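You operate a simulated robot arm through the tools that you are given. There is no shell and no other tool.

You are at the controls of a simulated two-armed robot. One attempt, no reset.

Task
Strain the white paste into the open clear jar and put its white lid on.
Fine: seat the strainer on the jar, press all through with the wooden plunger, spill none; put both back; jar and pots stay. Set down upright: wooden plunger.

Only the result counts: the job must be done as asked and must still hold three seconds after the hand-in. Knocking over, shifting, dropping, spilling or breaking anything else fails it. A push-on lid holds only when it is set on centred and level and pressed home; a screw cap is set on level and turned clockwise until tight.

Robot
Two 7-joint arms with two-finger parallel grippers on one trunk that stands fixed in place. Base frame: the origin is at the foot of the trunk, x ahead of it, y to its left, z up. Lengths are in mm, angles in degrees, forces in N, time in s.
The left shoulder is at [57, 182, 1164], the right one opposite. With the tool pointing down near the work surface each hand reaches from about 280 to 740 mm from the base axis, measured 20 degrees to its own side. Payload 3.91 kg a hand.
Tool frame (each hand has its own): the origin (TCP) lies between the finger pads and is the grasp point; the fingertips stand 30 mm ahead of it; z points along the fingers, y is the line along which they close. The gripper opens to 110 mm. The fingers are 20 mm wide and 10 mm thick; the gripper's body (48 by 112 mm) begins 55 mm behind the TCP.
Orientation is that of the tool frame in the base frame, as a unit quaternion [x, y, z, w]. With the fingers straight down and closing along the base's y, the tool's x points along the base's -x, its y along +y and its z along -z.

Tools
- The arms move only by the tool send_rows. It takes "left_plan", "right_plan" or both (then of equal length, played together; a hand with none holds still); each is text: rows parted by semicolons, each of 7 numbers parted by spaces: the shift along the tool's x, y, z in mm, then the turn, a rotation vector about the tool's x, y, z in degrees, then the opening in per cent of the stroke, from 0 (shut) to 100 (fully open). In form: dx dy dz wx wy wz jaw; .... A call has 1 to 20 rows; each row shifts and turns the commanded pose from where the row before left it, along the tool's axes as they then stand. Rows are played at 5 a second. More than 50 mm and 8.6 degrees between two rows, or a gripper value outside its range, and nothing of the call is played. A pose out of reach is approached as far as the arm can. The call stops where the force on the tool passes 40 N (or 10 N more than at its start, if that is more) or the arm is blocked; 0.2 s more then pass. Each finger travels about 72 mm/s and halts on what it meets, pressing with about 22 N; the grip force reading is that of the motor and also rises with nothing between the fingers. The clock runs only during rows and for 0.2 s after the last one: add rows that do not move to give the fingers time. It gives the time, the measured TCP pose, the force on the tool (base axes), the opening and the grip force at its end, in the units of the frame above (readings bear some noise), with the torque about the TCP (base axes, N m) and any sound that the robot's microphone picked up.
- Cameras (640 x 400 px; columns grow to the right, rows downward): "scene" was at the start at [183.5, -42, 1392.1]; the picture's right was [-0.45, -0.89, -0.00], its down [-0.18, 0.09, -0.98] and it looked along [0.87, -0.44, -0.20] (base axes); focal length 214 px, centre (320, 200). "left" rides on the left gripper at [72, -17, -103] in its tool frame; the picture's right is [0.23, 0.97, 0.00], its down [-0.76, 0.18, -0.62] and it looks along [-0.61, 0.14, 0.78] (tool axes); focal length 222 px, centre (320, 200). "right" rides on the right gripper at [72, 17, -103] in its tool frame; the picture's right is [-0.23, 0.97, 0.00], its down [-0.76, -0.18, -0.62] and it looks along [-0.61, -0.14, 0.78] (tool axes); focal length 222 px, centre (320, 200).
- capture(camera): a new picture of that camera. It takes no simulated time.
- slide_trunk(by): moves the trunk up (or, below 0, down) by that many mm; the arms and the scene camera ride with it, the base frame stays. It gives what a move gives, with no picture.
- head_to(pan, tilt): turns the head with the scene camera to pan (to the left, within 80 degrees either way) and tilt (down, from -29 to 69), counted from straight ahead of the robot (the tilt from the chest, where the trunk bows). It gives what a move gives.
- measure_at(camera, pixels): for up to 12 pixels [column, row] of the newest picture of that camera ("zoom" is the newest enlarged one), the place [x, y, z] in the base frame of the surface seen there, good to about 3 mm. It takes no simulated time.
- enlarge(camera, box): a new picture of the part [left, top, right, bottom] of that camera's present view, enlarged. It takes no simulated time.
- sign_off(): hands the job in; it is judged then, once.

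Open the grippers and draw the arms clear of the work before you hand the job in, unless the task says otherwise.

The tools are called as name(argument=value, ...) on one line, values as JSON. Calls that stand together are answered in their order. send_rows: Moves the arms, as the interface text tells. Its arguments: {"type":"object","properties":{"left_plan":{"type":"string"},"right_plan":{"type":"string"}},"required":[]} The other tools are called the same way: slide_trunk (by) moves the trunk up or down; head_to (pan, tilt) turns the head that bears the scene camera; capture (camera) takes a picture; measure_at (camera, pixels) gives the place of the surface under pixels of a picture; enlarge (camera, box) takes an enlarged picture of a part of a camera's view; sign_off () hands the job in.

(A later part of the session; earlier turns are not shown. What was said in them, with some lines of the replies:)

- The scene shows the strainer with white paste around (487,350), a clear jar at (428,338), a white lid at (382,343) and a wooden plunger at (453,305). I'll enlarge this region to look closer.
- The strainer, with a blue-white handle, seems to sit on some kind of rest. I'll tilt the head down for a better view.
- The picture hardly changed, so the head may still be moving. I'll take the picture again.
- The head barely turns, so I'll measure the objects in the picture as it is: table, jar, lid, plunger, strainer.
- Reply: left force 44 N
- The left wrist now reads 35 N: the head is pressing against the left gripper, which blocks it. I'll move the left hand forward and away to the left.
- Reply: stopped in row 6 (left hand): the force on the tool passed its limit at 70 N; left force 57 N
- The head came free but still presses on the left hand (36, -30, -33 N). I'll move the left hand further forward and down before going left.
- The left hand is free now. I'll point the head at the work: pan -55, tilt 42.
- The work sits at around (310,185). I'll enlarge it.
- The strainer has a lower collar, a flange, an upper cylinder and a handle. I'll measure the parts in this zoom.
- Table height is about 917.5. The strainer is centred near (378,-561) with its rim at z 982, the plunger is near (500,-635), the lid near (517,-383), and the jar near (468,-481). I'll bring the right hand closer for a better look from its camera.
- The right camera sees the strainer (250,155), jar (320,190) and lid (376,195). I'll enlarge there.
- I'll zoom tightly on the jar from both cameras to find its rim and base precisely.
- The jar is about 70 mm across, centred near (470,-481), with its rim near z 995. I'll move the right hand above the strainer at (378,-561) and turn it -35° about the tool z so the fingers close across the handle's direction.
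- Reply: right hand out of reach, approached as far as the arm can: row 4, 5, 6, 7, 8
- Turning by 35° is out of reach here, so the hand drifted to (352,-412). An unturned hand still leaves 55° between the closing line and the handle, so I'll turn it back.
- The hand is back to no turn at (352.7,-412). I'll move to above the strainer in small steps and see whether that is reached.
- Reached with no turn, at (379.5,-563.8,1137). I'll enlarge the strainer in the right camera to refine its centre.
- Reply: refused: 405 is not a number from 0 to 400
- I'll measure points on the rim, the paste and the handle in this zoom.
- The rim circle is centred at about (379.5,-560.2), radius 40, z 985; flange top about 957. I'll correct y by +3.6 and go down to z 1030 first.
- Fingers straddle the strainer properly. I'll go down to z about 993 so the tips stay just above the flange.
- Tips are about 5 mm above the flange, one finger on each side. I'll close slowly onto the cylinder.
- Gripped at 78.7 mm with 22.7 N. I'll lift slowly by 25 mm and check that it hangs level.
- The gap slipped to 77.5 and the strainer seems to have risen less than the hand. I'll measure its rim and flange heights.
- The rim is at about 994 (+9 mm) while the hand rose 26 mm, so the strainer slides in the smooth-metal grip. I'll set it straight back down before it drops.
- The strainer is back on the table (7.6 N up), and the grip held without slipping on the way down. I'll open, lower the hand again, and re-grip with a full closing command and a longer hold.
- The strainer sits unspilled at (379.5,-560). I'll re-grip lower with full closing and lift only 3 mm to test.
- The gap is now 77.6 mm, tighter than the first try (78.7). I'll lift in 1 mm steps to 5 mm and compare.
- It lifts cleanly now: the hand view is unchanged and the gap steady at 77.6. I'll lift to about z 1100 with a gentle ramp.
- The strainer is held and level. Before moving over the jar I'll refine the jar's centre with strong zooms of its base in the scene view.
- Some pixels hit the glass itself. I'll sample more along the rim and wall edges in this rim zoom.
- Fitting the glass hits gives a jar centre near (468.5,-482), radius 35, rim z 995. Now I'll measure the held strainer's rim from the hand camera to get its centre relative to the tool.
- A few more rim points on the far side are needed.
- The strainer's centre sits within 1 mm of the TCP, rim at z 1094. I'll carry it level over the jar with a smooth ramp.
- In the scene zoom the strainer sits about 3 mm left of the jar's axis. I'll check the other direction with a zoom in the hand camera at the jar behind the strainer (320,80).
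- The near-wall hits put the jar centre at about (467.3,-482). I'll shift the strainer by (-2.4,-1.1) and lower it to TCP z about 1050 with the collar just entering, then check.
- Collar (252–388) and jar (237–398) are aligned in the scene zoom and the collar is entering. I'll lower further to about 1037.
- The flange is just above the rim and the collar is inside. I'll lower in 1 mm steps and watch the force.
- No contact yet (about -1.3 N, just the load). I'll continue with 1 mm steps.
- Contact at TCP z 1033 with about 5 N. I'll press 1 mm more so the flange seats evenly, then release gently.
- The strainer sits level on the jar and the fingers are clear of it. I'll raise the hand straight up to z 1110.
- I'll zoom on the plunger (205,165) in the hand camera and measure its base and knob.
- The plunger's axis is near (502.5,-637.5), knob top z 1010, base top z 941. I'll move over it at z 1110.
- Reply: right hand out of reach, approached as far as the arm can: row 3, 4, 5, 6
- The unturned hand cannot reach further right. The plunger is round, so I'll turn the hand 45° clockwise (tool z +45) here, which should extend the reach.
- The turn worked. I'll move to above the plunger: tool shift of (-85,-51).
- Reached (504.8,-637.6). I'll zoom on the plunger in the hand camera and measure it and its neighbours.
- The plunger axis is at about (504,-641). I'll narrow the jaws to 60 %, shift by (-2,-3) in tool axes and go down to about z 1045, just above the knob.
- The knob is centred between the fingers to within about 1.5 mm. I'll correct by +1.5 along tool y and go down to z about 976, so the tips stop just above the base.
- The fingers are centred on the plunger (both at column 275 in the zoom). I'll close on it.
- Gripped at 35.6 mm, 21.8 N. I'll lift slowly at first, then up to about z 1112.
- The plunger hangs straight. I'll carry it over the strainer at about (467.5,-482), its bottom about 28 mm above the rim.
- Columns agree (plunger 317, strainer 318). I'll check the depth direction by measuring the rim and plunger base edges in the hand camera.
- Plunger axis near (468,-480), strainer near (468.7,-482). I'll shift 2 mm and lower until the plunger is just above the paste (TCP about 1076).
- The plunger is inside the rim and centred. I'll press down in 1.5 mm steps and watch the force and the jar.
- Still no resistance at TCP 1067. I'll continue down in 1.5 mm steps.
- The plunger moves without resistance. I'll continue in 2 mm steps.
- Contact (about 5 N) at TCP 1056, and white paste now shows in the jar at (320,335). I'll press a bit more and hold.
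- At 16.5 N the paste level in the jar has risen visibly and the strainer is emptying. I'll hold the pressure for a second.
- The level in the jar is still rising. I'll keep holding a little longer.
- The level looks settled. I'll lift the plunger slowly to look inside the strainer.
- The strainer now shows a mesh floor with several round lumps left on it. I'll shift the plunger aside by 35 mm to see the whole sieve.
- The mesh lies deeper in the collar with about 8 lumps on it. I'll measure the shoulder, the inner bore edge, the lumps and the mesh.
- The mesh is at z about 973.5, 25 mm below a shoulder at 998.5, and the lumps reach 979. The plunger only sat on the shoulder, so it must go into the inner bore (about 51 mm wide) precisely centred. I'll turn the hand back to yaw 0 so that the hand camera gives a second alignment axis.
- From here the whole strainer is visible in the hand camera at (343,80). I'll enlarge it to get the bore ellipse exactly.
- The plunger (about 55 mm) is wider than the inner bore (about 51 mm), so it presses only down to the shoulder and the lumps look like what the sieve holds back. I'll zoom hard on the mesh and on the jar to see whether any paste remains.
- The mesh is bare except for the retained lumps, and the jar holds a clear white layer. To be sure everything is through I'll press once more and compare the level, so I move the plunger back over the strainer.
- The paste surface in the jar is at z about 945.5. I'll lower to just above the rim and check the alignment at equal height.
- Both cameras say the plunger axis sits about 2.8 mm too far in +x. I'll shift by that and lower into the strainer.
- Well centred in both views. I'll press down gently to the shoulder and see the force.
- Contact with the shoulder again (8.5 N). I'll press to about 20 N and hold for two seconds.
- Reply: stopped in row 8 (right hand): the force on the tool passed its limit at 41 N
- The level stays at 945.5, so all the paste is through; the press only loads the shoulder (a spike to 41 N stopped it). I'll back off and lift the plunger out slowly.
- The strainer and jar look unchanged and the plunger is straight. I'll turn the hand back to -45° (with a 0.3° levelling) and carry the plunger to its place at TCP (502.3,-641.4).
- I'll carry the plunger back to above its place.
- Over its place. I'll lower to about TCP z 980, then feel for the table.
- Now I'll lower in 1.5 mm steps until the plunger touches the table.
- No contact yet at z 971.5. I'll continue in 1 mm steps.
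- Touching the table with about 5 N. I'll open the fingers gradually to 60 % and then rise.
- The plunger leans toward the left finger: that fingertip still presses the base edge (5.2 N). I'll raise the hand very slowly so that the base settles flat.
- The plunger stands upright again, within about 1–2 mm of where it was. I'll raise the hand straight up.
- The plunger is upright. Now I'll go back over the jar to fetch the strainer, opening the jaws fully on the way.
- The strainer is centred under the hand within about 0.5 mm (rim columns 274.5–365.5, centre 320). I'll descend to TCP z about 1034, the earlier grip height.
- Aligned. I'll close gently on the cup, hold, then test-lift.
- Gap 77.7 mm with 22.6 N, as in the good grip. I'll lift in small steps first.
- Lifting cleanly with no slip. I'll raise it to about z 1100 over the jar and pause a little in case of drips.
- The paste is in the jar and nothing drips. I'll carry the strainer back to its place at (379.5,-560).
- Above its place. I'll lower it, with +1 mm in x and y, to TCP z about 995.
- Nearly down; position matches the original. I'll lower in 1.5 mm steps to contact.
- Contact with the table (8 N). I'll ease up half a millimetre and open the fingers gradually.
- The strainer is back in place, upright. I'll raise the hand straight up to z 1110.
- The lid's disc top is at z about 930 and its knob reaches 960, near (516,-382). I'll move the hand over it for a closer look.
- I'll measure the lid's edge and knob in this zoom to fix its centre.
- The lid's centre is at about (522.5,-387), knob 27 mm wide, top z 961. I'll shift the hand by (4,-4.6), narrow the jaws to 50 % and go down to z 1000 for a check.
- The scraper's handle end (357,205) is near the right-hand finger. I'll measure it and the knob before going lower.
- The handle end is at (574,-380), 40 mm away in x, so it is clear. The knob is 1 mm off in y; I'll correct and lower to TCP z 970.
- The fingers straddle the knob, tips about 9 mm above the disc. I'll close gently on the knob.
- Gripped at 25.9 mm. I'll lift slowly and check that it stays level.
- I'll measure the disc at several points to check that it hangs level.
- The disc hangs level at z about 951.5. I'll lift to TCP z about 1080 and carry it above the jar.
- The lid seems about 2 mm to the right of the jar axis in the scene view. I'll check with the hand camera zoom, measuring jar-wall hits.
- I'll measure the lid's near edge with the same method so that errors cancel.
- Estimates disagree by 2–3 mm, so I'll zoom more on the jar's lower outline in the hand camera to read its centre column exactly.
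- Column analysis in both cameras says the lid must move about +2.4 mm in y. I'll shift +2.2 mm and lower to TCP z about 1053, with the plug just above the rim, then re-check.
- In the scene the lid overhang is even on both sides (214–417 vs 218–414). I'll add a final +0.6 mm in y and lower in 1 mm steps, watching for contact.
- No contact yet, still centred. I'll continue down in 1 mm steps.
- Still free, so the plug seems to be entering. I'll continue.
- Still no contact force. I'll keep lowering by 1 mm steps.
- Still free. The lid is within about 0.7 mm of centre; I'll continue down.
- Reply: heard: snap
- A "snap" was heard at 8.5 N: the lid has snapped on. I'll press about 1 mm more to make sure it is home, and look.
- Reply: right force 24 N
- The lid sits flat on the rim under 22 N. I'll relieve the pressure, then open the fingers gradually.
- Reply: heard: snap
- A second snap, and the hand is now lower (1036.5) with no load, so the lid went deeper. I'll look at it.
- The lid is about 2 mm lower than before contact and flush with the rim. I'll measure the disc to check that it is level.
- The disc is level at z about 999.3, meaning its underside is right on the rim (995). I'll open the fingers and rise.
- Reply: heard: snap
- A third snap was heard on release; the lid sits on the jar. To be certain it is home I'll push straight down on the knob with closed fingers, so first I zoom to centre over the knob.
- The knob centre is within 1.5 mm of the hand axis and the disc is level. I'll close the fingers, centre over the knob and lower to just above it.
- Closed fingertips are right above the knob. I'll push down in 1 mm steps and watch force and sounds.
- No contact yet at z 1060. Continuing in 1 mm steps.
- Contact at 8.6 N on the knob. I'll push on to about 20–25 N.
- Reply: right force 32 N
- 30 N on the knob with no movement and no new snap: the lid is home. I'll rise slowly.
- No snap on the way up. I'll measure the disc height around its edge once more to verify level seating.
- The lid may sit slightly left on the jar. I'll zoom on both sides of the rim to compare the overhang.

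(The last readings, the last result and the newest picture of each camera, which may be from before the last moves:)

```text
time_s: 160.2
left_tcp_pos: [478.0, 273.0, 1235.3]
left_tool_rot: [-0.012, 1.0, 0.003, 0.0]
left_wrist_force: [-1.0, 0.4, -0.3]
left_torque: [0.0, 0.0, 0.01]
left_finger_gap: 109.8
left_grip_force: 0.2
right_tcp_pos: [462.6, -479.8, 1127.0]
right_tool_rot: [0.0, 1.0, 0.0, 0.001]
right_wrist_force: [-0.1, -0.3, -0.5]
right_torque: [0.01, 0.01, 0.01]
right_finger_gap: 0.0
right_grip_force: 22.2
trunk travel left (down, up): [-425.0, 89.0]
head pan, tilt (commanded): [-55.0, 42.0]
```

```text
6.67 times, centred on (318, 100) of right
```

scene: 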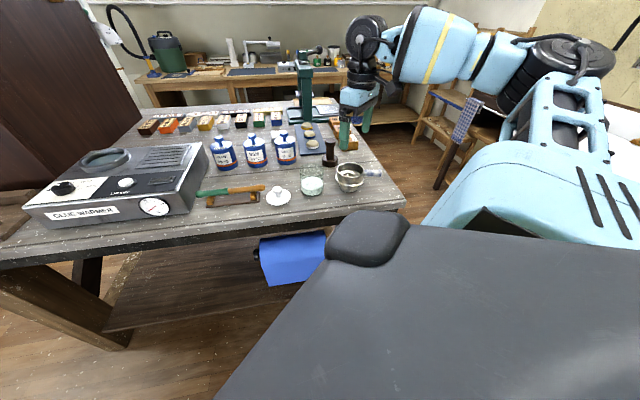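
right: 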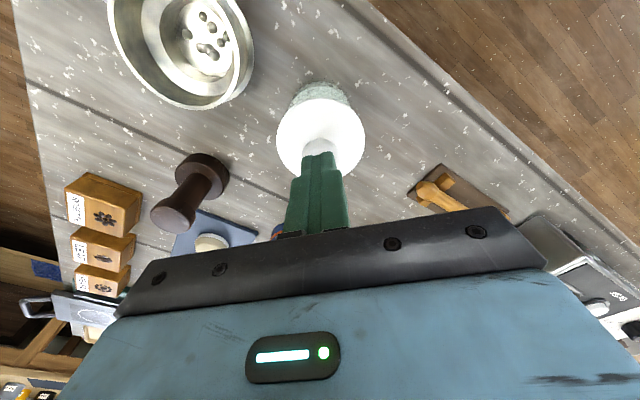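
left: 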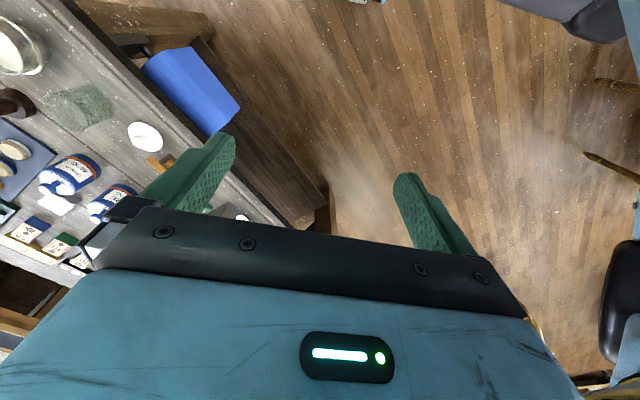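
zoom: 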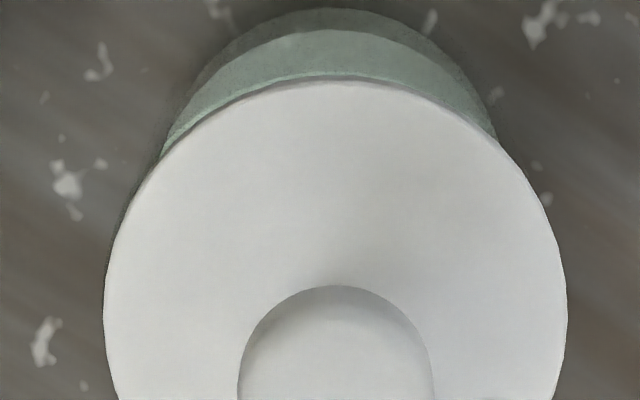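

The offset is only about 1 mm and the disc is level at about 1000, underside on the rim. Since several snaps were heard I'll do a very gentle pull check on the knob: open, centre (+2.2 mm x) and lower over the knob.

send_rows(right_plan="-2.2 0 0 0 0 0 25; 0 0 0 0 0 0 50; 0 0 15 0 0 0 50; 0 0 18 0 0 0 50; 0 0 18 0 0 0 50; 0 0 15 0 0 0 50; 0 0 10 0 0 0 50; 0 0 7 0 0 0 50; 0 0 4 0 0 0 50; 0 0 0 0 0 0 50; 0 0 0 0 0 0 50")

capture(camera="right")

enlarge(camera="scene", box=[284, 145, 340, 195])

```text
time_s: 162.6
left_tcp_pos: [477.4, 274.2, 1235.1]
left_tool_rot: [-0.012, 1.0, 0.003, 0.0]
left_wrist_force: [0.3, 0.1, -1.2]
left_torque: [0.0, 0.0, 0.02]
left_finger_gap: 110.1
left_grip_force: 0.1
right_tcp_pos: [467.4, -480.0, 1040.6]
right_tool_rot: [0.0, 1.0, -0.001, 0.0]
right_wrist_force: [-0.1, 0.2, -0.3]
right_torque: [0.03, 0.02, 0.0]
right_finger_gap: 54.9
right_grip_force: 0.2
trunk travel left (down, up): [-425.0, 89.0]
head pan, tilt (commanded): [-55.0, 42.0]
```

```text
taken
```

right: 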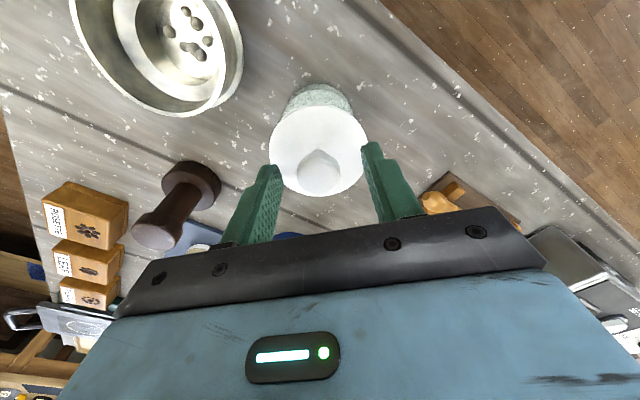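

```text
8.00 times, centred on (312, 170) of scene
```

zoom: 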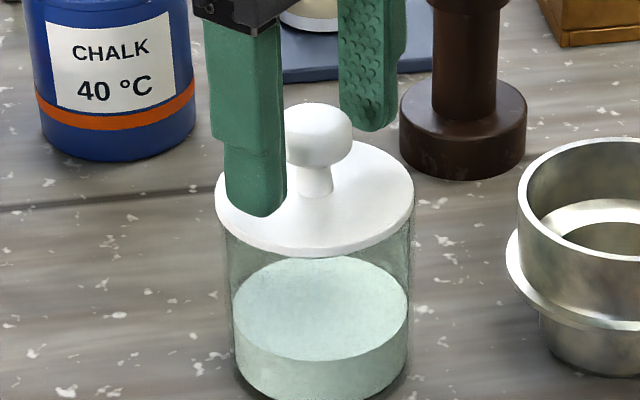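

The knob is centred between the fingers. I'll close on it gently.

send_rows(right_plan="0 0 0 0 0 0 40; 0 0 0 0 0 0 32; 0 0 0 0 0 0 28; 0 0 0 0 0 0 26; 0 0 0 0 0 0 24; 0 0 0 0 0 0 22; 0 0 0 0 0 0 15; 0 0 0 0 0 0 0; 0 0 0 0 0 0 0; 0 0 0 0 0 0 0")

enlarge(camera="scene", box=[284, 145, 340, 195])

```text
time_s: 164.8
left_tcp_pos: [477.6, 274.9, 1234.6]
left_tool_rot: [-0.012, 1.0, 0.003, 0.0]
left_wrist_force: [0.4, -0.9, 0.4]
left_torque: [0.03, 0.02, 0.01]
left_finger_gap: 110.0
left_grip_force: 0.1
right_tcp_pos: [466.7, -479.1, 1041.4]
right_tool_rot: [0.0, 1.0, -0.001, 0.0]
right_wrist_force: [0.8, -1.4, 1.0]
right_torque: [0.01, -0.02, -0.04]
right_finger_gap: 26.2
right_grip_force: 22.2
trunk travel left (down, up): [-425.0, 89.0]
head pan, tilt (commanded): [-55.0, 42.0]
heard: snap
```

```text
8.00 times, centred on (312, 170) of scene
```

zoom: 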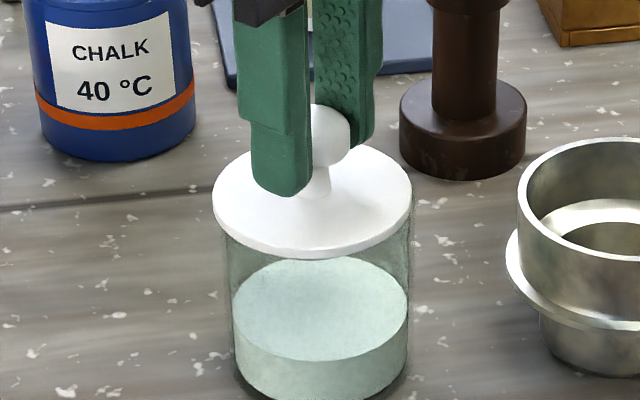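

Another snap came as the fingers closed and moved the lid about 0.7 mm sideways. I'll try the gentle pull: 0.6 mm up, to see whether it is held.

send_rows(right_plan="0 0 -0.3 0 0 0 0; 0 0 -0.3 0 0 0 0; 0 0 0 0 0 0 0")

```text
time_s: 165.6
left_tcp_pos: [477.9, 275.3, 1234.4]
left_tool_rot: [-0.012, 1.0, 0.002, 0.0]
left_wrist_force: [-0.4, 0.1, 1.0]
left_torque: [0.0, 0.0, 0.0]
left_finger_gap: 110.3
left_grip_force: 0.0
right_tcp_pos: [465.7, -478.5, 1040.7]
right_tool_rot: [0.0, 1.0, -0.001, 0.001]
right_wrist_force: [0.6, 1.2, 1.6]
right_torque: [0.03, -0.03, 0.01]
right_finger_gap: 26.0
right_grip_force: 22.0
trunk travel left (down, up): [-425.0, 89.0]
head pan, tilt (commanded): [-55.0, 42.0]
```

No downward resistance yet (+1.6 N). I'll raise another 1 mm and read again.

send_rows(right_plan="0 0 -0.5 0 0 0 0; 0 0 -0.5 0 0 0 0; 0 0 0 0 0 0 0; 0 0 0 0 0 0 0")

enlarge(camera="scene", box=[284, 145, 340, 195])

```text
time_s: 166.6
left_tcp_pos: [477.6, 274.9, 1234.2]
left_tool_rot: [-0.012, 1.0, 0.004, 0.0]
left_wrist_force: [0.1, 0.3, 0.2]
left_torque: [0.01, -0.01, 0.01]
left_finger_gap: 110.0
left_grip_force: 0.1
right_tcp_pos: [466.6, -479.7, 1042.9]
right_tool_rot: [0.0, 1.0, -0.001, 0.001]
right_wrist_force: [-0.7, 0.6, 0.8]
right_torque: [0.01, 0.0, 0.02]
right_finger_gap: 26.2
right_grip_force: 22.0
trunk travel left (down, up): [-425.0, 89.0]
head pan, tilt (commanded): [-55.0, 42.0]
```

```text
8.00 times, centred on (312, 170) of scene
```

zoom: 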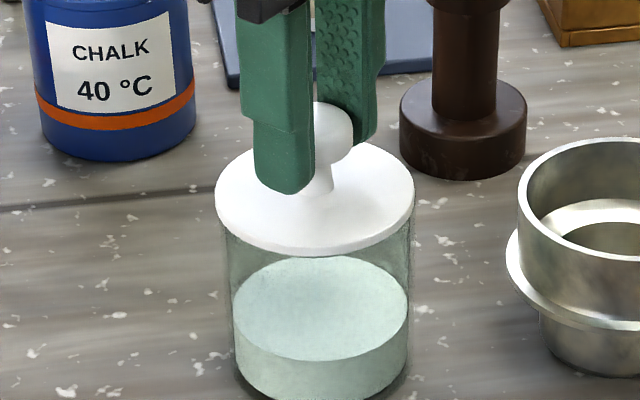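

The lid follows the hand freely, so gripping had freed it (each snap is the latch changing state). I'll re-seat it better centred; first I compare lid and jar centres in the hand camera.

enlarge(camera="right", box=[264, 75, 376, 145])

enlarge(camera="scene", box=[294, 160, 330, 185])

```text
5.71 times, centred on (320, 110) of right
```

zoom: 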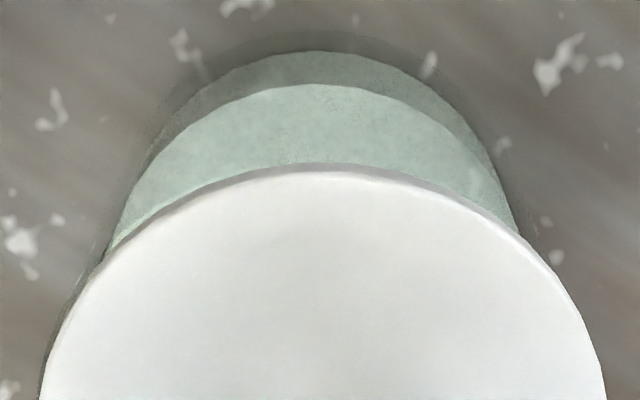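

```text
16.00 times, centred on (312, 172) of scene
```

zoom: 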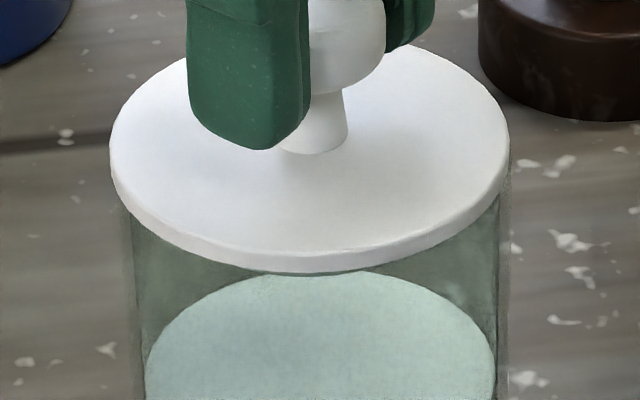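

The lid is about 0.6 mm too far in +x/+y. I'll shift by (-0.6,-0.5) and lower in small steps until it snaps.

send_rows(right_plan="0.6 -0.5 0 0 0 0 0; 0 0 0.6 0 0 0 0; 0 0 0.6 0 0 0 0; 0 0 0.6 0 0 0 0; 0 0 0 0 0 0 0")

```text
time_s: 167.8
left_tcp_pos: [477.0, 275.2, 1235.9]
left_tool_rot: [-0.012, 1.0, 0.002, 0.0]
left_wrist_force: [0.4, -0.5, 0.2]
left_torque: [-0.01, 0.04, -0.01]
left_finger_gap: 109.9
left_grip_force: 0.1
right_tcp_pos: [465.2, -479.4, 1041.7]
right_tool_rot: [0.001, 1.0, 0.0, 0.003]
right_wrist_force: [3.4, -4.4, 12.3]
right_torque: [-0.15, -0.02, 0.0]
right_finger_gap: 26.0
right_grip_force: 21.9
trunk travel left (down, up): [-425.0, 89.0]
head pan, tilt (commanded): [-55.0, 42.0]
```

12 N and no snap yet. I'll press a little further.

send_rows(right_plan="0 0 0.6 0 0 0 0; 0 0 0.6 0 0 0 0; 0 0 0 0 0 0 0")

enlarge(camera="scene", box=[284, 145, 340, 195])

```text
time_s: 168.6
left_tcp_pos: [476.3, 276.1, 1235.6]
left_tool_rot: [-0.013, 1.0, 0.002, 0.0]
left_wrist_force: [-0.1, 0.0, 0.2]
left_torque: [0.0, 0.04, -0.02]
left_finger_gap: 110.0
left_grip_force: 0.0
right_tcp_pos: [465.0, -478.1, 1039.8]
right_tool_rot: [0.0, 1.0, -0.001, 0.002]
right_wrist_force: [0.5, -6.4, 23.2]
right_torque: [-0.16, -0.13, -0.01]
right_finger_gap: 26.0
right_grip_force: 22.2
trunk travel left (down, up): [-425.0, 89.0]
head pan, tilt (commanded): [-55.0, 42.0]
```

```text
8.00 times, centred on (312, 170) of scene
```

zoom: 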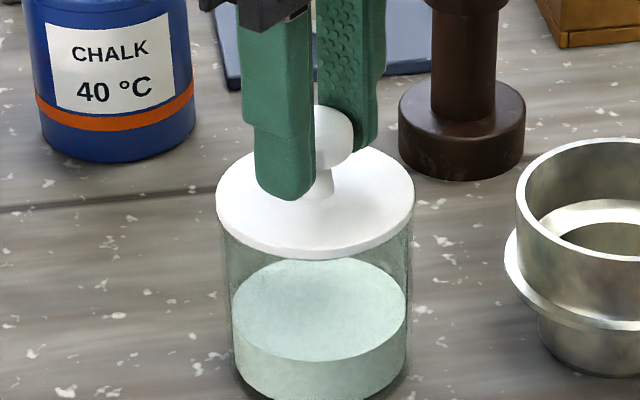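

23 N and no snap, though the lid looks centred within 0.2 mm. I'll relieve the force and open the fingers slowly, listening.

send_rows(right_plan="0 0 -0.7 0 0 0 0; 0 0 -0.7 0 0 0 0; 0 0 -0.6 0 0 0 0; 0 0 -0.5 0 0 0 0; 0 0 0 0 0 0 0")

```text
time_s: 169.8
left_tcp_pos: [477.1, 275.1, 1234.6]
left_tool_rot: [-0.012, 1.0, 0.002, -0.001]
left_wrist_force: [-0.3, -0.4, 0.8]
left_torque: [-0.04, 0.01, 0.01]
left_finger_gap: 110.0
left_grip_force: 0.1
right_tcp_pos: [464.1, -479.7, 1039.4]
right_tool_rot: [0.0, 1.0, 0.0, -0.002]
right_wrist_force: [-0.7, 1.1, 2.4]
right_torque: [0.02, -0.06, 0.01]
right_finger_gap: 25.9
right_grip_force: 21.9
trunk travel left (down, up): [-425.0, 89.0]
head pan, tilt (commanded): [-55.0, 42.0]
```

No sound on unloading, 2.4 N left. I'll open the fingers slowly.

send_rows(right_plan="0 0 0 0 0 0 24; 0 0 0 0 0 0 25; 0 0 0 0 0 0 27; 0 0 0 0 0 0 30; 0 0 0 0 0 0 36; 0 0 0 0 0 0 45; 0 0 0 0 0 0 50; 0 0 0 0 0 0 50")

enlarge(camera="scene", box=[284, 145, 340, 195])

```text
time_s: 171.6
left_tcp_pos: [478.0, 274.9, 1235.3]
left_tool_rot: [-0.013, 1.0, 0.003, 0.0]
left_wrist_force: [0.2, 0.0, -0.2]
left_torque: [0.0, 0.03, 0.0]
left_finger_gap: 110.1
left_grip_force: 0.1
right_tcp_pos: [465.0, -480.0, 1041.6]
right_tool_rot: [0.0, 1.0, -0.001, 0.0]
right_wrist_force: [-0.5, 0.7, 0.5]
right_torque: [-0.01, 0.0, 0.01]
right_finger_gap: 54.8
right_grip_force: 0.0
trunk travel left (down, up): [-425.0, 89.0]
head pan, tilt (commanded): [-55.0, 42.0]
heard: snap
```

```text
8.00 times, centred on (312, 170) of scene
```

zoom: 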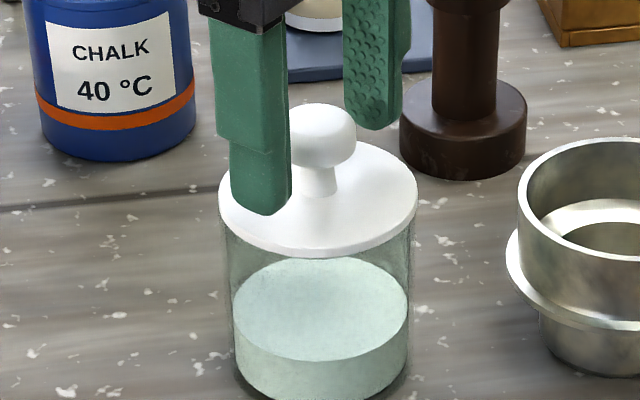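

A snap on release again, and the lid centred itself on the jar (218–418 against jar walls 226–410). I'll measure the disc height now before moving.

measure_at(camera="zoom", pixels=[[310, 235], [350, 235], [380, 220], [400, 200], [405, 180], [390, 165], [270, 230], [240, 220], [310, 215], [360, 200], [370, 180], [330, 240]])

enlarge(camera="right", box=[256, 80, 384, 200])

measure_at(camera="zoom", pixels=[[320, 100], [250, 120], [390, 120], [190, 180], [450, 180], [180, 240], [460, 240], [210, 310], [430, 310], [320, 160], [250, 200], [390, 200]])

```text
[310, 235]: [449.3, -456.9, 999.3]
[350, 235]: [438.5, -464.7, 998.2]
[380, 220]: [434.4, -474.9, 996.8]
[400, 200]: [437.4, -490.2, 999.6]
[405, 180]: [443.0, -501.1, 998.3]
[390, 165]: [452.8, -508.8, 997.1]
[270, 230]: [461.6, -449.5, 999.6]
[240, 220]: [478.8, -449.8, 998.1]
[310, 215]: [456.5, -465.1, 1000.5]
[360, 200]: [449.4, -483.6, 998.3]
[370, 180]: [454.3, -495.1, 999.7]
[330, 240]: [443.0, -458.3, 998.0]
```

```text
3.33 times, centred on (320, 140) of right
```

zoom: 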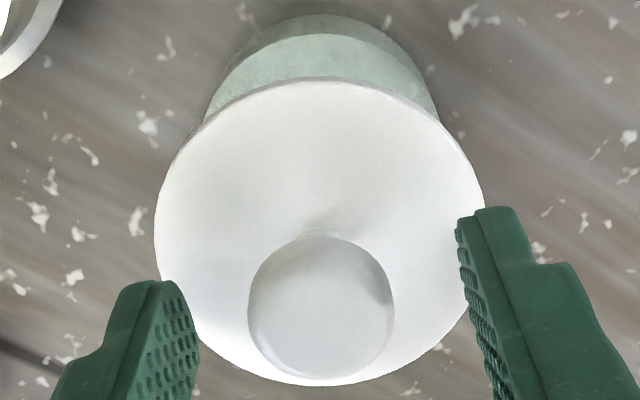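

```text
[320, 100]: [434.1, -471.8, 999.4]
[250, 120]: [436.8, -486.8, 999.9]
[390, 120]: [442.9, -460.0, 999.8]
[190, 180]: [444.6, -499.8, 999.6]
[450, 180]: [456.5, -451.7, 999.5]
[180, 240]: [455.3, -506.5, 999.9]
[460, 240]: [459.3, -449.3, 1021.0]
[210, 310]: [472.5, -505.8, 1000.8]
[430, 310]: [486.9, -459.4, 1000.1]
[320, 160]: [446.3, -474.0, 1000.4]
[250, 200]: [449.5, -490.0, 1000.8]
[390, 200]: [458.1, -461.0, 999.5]
```

The disc is level all round at z about 999.8. I'll raise the hand clear, straight up.

send_rows(right_plan="0 0 -3 0 0 0 50; 0 0 -6 0 0 0 50; 0 0 -10 0 0 0 50; 0 0 -14 0 0 0 50; 0 0 -10 0 0 0 50; 0 0 -5 0 0 0 50; 0 0 0 0 0 0 50")

enlarge(camera="scene", box=[284, 145, 340, 195])

enlarge(camera="right", box=[256, 70, 384, 180])

```text
time_s: 173.2
left_tcp_pos: [476.9, 273.5, 1234.6]
left_tool_rot: [-0.012, 1.0, 0.003, 0.0]
left_wrist_force: [-0.6, -0.3, 0.1]
left_torque: [-0.01, 0.01, 0.02]
left_finger_gap: 110.0
left_grip_force: 0.1
right_tcp_pos: [464.7, -480.4, 1090.1]
right_tool_rot: [0.0, 1.0, 0.0, 0.0]
right_wrist_force: [0.0, 0.3, -0.1]
right_torque: [0.0, -0.02, 0.0]
right_finger_gap: 55.1
right_grip_force: 0.0
trunk travel left (down, up): [-425.0, 89.0]
head pan, tilt (commanded): [-55.0, 42.0]
```

```text
8.00 times, centred on (312, 170) of scene
```

zoom: 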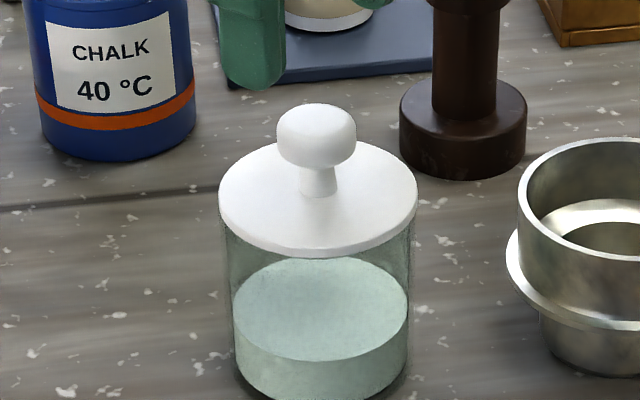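

```text
3.64 times, centred on (320, 125) of right
```

zoom: 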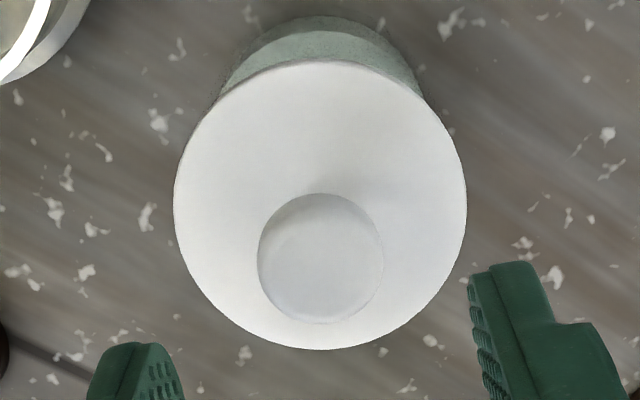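

The lid is now centred on the jar (218–418). I'll do one firm push on the knob with closed fingers, centred, to make sure it is pressed home; first close and lower to just above.

send_rows(right_plan="1.1 0.2 0 0 0 0 30; 0 0 0 0 0 0 10; 0 0 0 0 0 0 0; 0 0 0 0 0 0 0; 0 0 6 0 0 0 0; 0 0 8 0 0 0 0; 0 0 7 0 0 0 0; 0 0 4 0 0 0 0; 0 0 2 0 0 0 0; 0 0 0 0 0 0 0")

enlarge(camera="scene", box=[284, 135, 340, 185])

```text
time_s: 175.4
left_tcp_pos: [477.9, 274.9, 1233.7]
left_tool_rot: [-0.012, 1.0, 0.003, 0.0]
left_wrist_force: [-0.7, 0.7, 0.4]
left_torque: [0.01, 0.0, -0.03]
left_finger_gap: 110.2
left_grip_force: 0.2
right_tcp_pos: [465.0, -478.0, 1061.6]
right_tool_rot: [0.0, 1.0, -0.001, 0.0]
right_wrist_force: [-0.1, 0.2, 0.0]
right_torque: [-0.01, 0.03, -0.03]
right_finger_gap: 0.1
right_grip_force: 22.3
trunk travel left (down, up): [-425.0, 89.0]
head pan, tilt (commanded): [-55.0, 42.0]
```

```text
8.00 times, centred on (312, 160) of scene
```

zoom: 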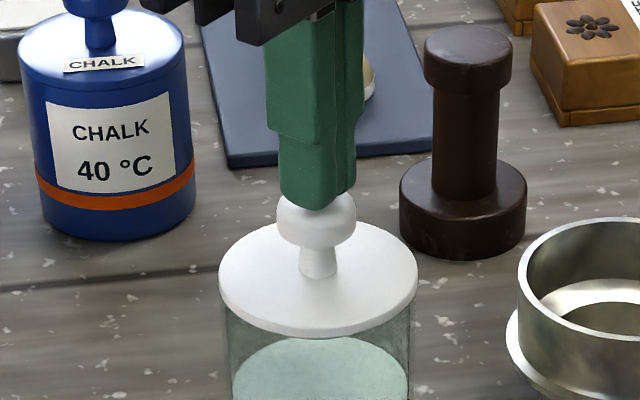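

Tips are just above the knob. I'll push down in small steps.

send_rows(right_plan="0 0 1 0 0 0 0; 0 0 1 0 0 0 0; 0 0 1 0 0 0 0; 0 0 0.7 0 0 0 0; 0 0 0 0 0 0 0")

```text
time_s: 176.6
left_tcp_pos: [476.5, 275.3, 1235.5]
left_tool_rot: [-0.012, 1.0, 0.002, 0.0]
left_wrist_force: [0.1, -0.6, 0.1]
left_torque: [-0.02, 0.02, 0.02]
left_finger_gap: 110.0
left_grip_force: 0.1
right_tcp_pos: [463.9, -480.1, 1058.7]
right_tool_rot: [0.0, 1.0, -0.001, 0.001]
right_wrist_force: [1.2, 0.7, 1.7]
right_torque: [0.05, -0.05, 0.0]
right_finger_gap: 0.0
right_grip_force: 21.9
trunk travel left (down, up): [-425.0, 89.0]
head pan, tilt (commanded): [-55.0, 42.0]
```

First contact (about 1.7 N). I'll push on in 0.8 mm steps.

send_rows(right_plan="0 0 0.8 0 0 0 0; 0 0 0.8 0 0 0 0; 0 0 0.8 0 0 0 0; 0 0 0 0 0 0 0")

enlarge(camera="scene", box=[284, 145, 340, 195])

```text
time_s: 177.6
left_tcp_pos: [476.5, 275.0, 1235.4]
left_tool_rot: [-0.012, 1.0, 0.001, 0.0]
left_wrist_force: [-0.2, -0.2, 0.4]
left_torque: [0.02, -0.02, -0.03]
left_finger_gap: 110.0
left_grip_force: 0.1
right_tcp_pos: [463.5, -480.0, 1059.3]
right_tool_rot: [0.0, 1.0, -0.001, 0.003]
right_wrist_force: [2.3, -5.3, 25.2]
right_torque: [-0.14, -0.04, 0.01]
right_finger_gap: 0.0
right_grip_force: 21.6
trunk travel left (down, up): [-425.0, 89.0]
head pan, tilt (commanded): [-55.0, 42.0]
```

```text
8.00 times, centred on (312, 170) of scene
```

zoom: 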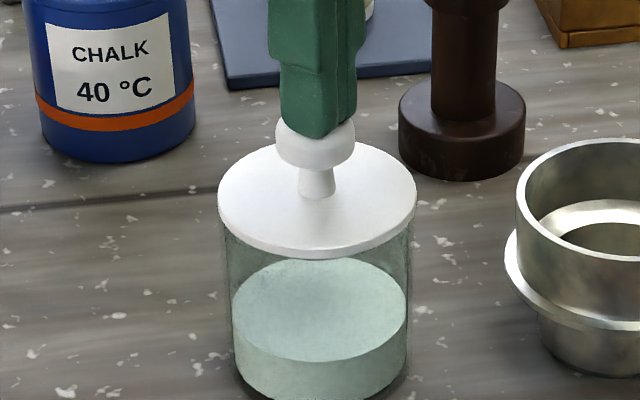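

25 N with no movement and no sound; the lid stays put and centred. I'll rise and move clear.

send_rows(right_plan="0 0 -1 0 0 0 0; 0 0 -1.5 0 0 0 0; 0 0 -2.5 0 0 0 0; 0 0 -5 0 0 0 0; 0 0 -10 0 0 0 0; 0 0 -20 0 0 0 0; 0 0 -25 0 0 0 0; 0 0 -25 0 0 0 0; 0 0 -20 0 0 0 0; 0 0 -10 0 0 0 0; 0 0 0 0 0 0 0")

enlarge(camera="scene", box=[284, 145, 340, 195])

capture(camera="right")

```text
time_s: 180.0
left_tcp_pos: [477.1, 274.1, 1235.2]
left_tool_rot: [-0.012, 1.0, 0.003, 0.001]
left_wrist_force: [0.3, 0.9, 0.2]
left_torque: [0.02, 0.0, 0.0]
left_finger_gap: 110.0
left_grip_force: 0.2
right_tcp_pos: [464.4, -479.7, 1177.3]
right_tool_rot: [0.0, 1.0, -0.002, 0.001]
right_wrist_force: [-0.2, -0.6, 0.5]
right_torque: [-0.02, 0.0, 0.02]
right_finger_gap: 0.0
right_grip_force: 21.6
trunk travel left (down, up): [-425.0, 89.0]
head pan, tilt (commanded): [-55.0, 42.0]
```

```text
8.00 times, centred on (312, 170) of scene
```

zoom: 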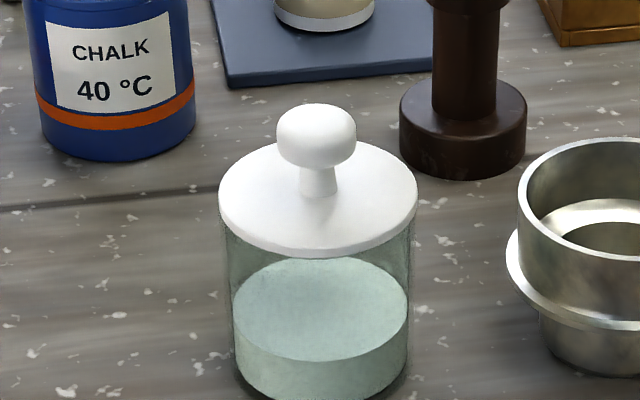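

```text
taken
```

right: 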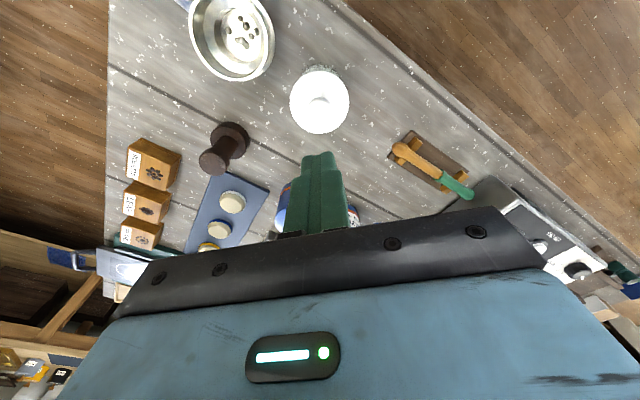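

The lid stays on, centred and level. Now I'll open the right gripper and draw the arm up and back, clear of the work.

send_rows(right_plan="0 0 -20 0 0 0 50; 0 0 -25 0 0 0 100; 0 0 -25 0 0 0 100; 0 0 -25 0 0 0 100; 10 10 -20 0 0 0 100; 20 15 -5 0 0 0 100; 25 20 0 0 0 0 100; 25 20 0 0 0 0 100; 25 20 0 0 0 0 100; 25 20 0 0 0 0 100; 25 20 0 0 0 0 100; 20 15 0 0 0 0 100; 0 0 0 0 0 0 100; 0 0 0 0 0 0 100")

capture(camera="scene")

enlarge(camera="scene", box=[224, 120, 400, 230])

```text
time_s: 183.0
left_tcp_pos: [478.2, 274.4, 1234.8]
left_tool_rot: [-0.012, 1.0, 0.002, 0.001]
left_wrist_force: [-0.9, -0.2, 0.0]
left_torque: [-0.02, -0.03, -0.05]
left_finger_gap: 110.0
left_grip_force: 0.0
right_tcp_pos: [291.1, -339.1, 1294.8]
right_tool_rot: [0.0, 1.0, -0.001, 0.001]
right_wrist_force: [0.5, 0.3, 0.1]
right_torque: [-0.01, -0.01, 0.01]
right_finger_gap: 110.0
right_grip_force: 0.0
trunk travel left (down, up): [-425.0, 89.0]
head pan, tilt (commanded): [-55.0, 42.0]
```

```text
taken
```

scene: 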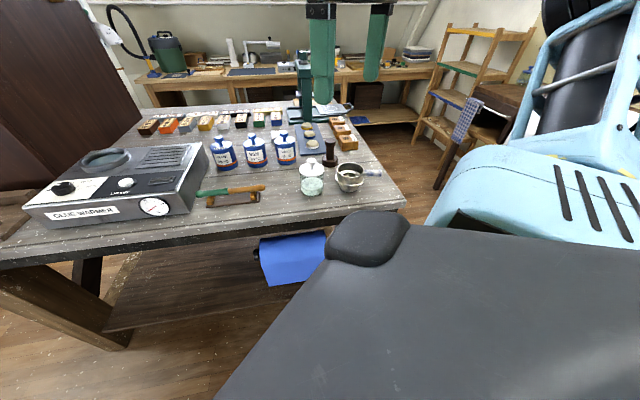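

```text
3.64 times, centred on (312, 175) of scene
```

zoom: 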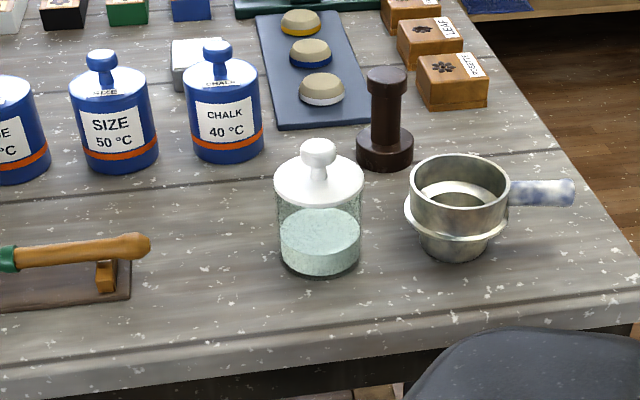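

Everything stands as required: the lidded jar with the paste is in place, and the strainer and the upright plunger are back where they were. The pots are untouched, both grippers are open, and the arms are clear. I hand the job in.

sign_off()

```text
The job is handed in.
```

The white paste is strained into the clear jar and the white lid is on. I have handed the job in and have no verdict back yet.

- **Paste:** it went through with the plunger, and I saw nothing spilled. The bare mesh is visible, and a second press did not raise the level in the jar. About eight small round lumps stayed on the mesh. The plunger stops on a ledge above the mesh and cannot reach them, so I took them as what the strainer is meant to hold back.
- **Lid:** it sits level and centred on the jar. I heard several snaps while fitting it. It came loose once when I gripped it again, so I re-seated it. It snapped on release, and a 25 N push on the knob afterwards did not move it. I did not pull-test it after that.
- **Strainer and plunger:** both are back within about 2 mm of where they started, and the plunger is upright. The plunger leaned against a finger when I let go, but settled flat.
- **Jar and pots:** the jar is within about 1–2 mm of its original position, and the pots were not touched.

Both grippers are open and the arms are clear of the work. Early on, the head camera pressed against the left hand, up to 70 N, until I moved that hand away.
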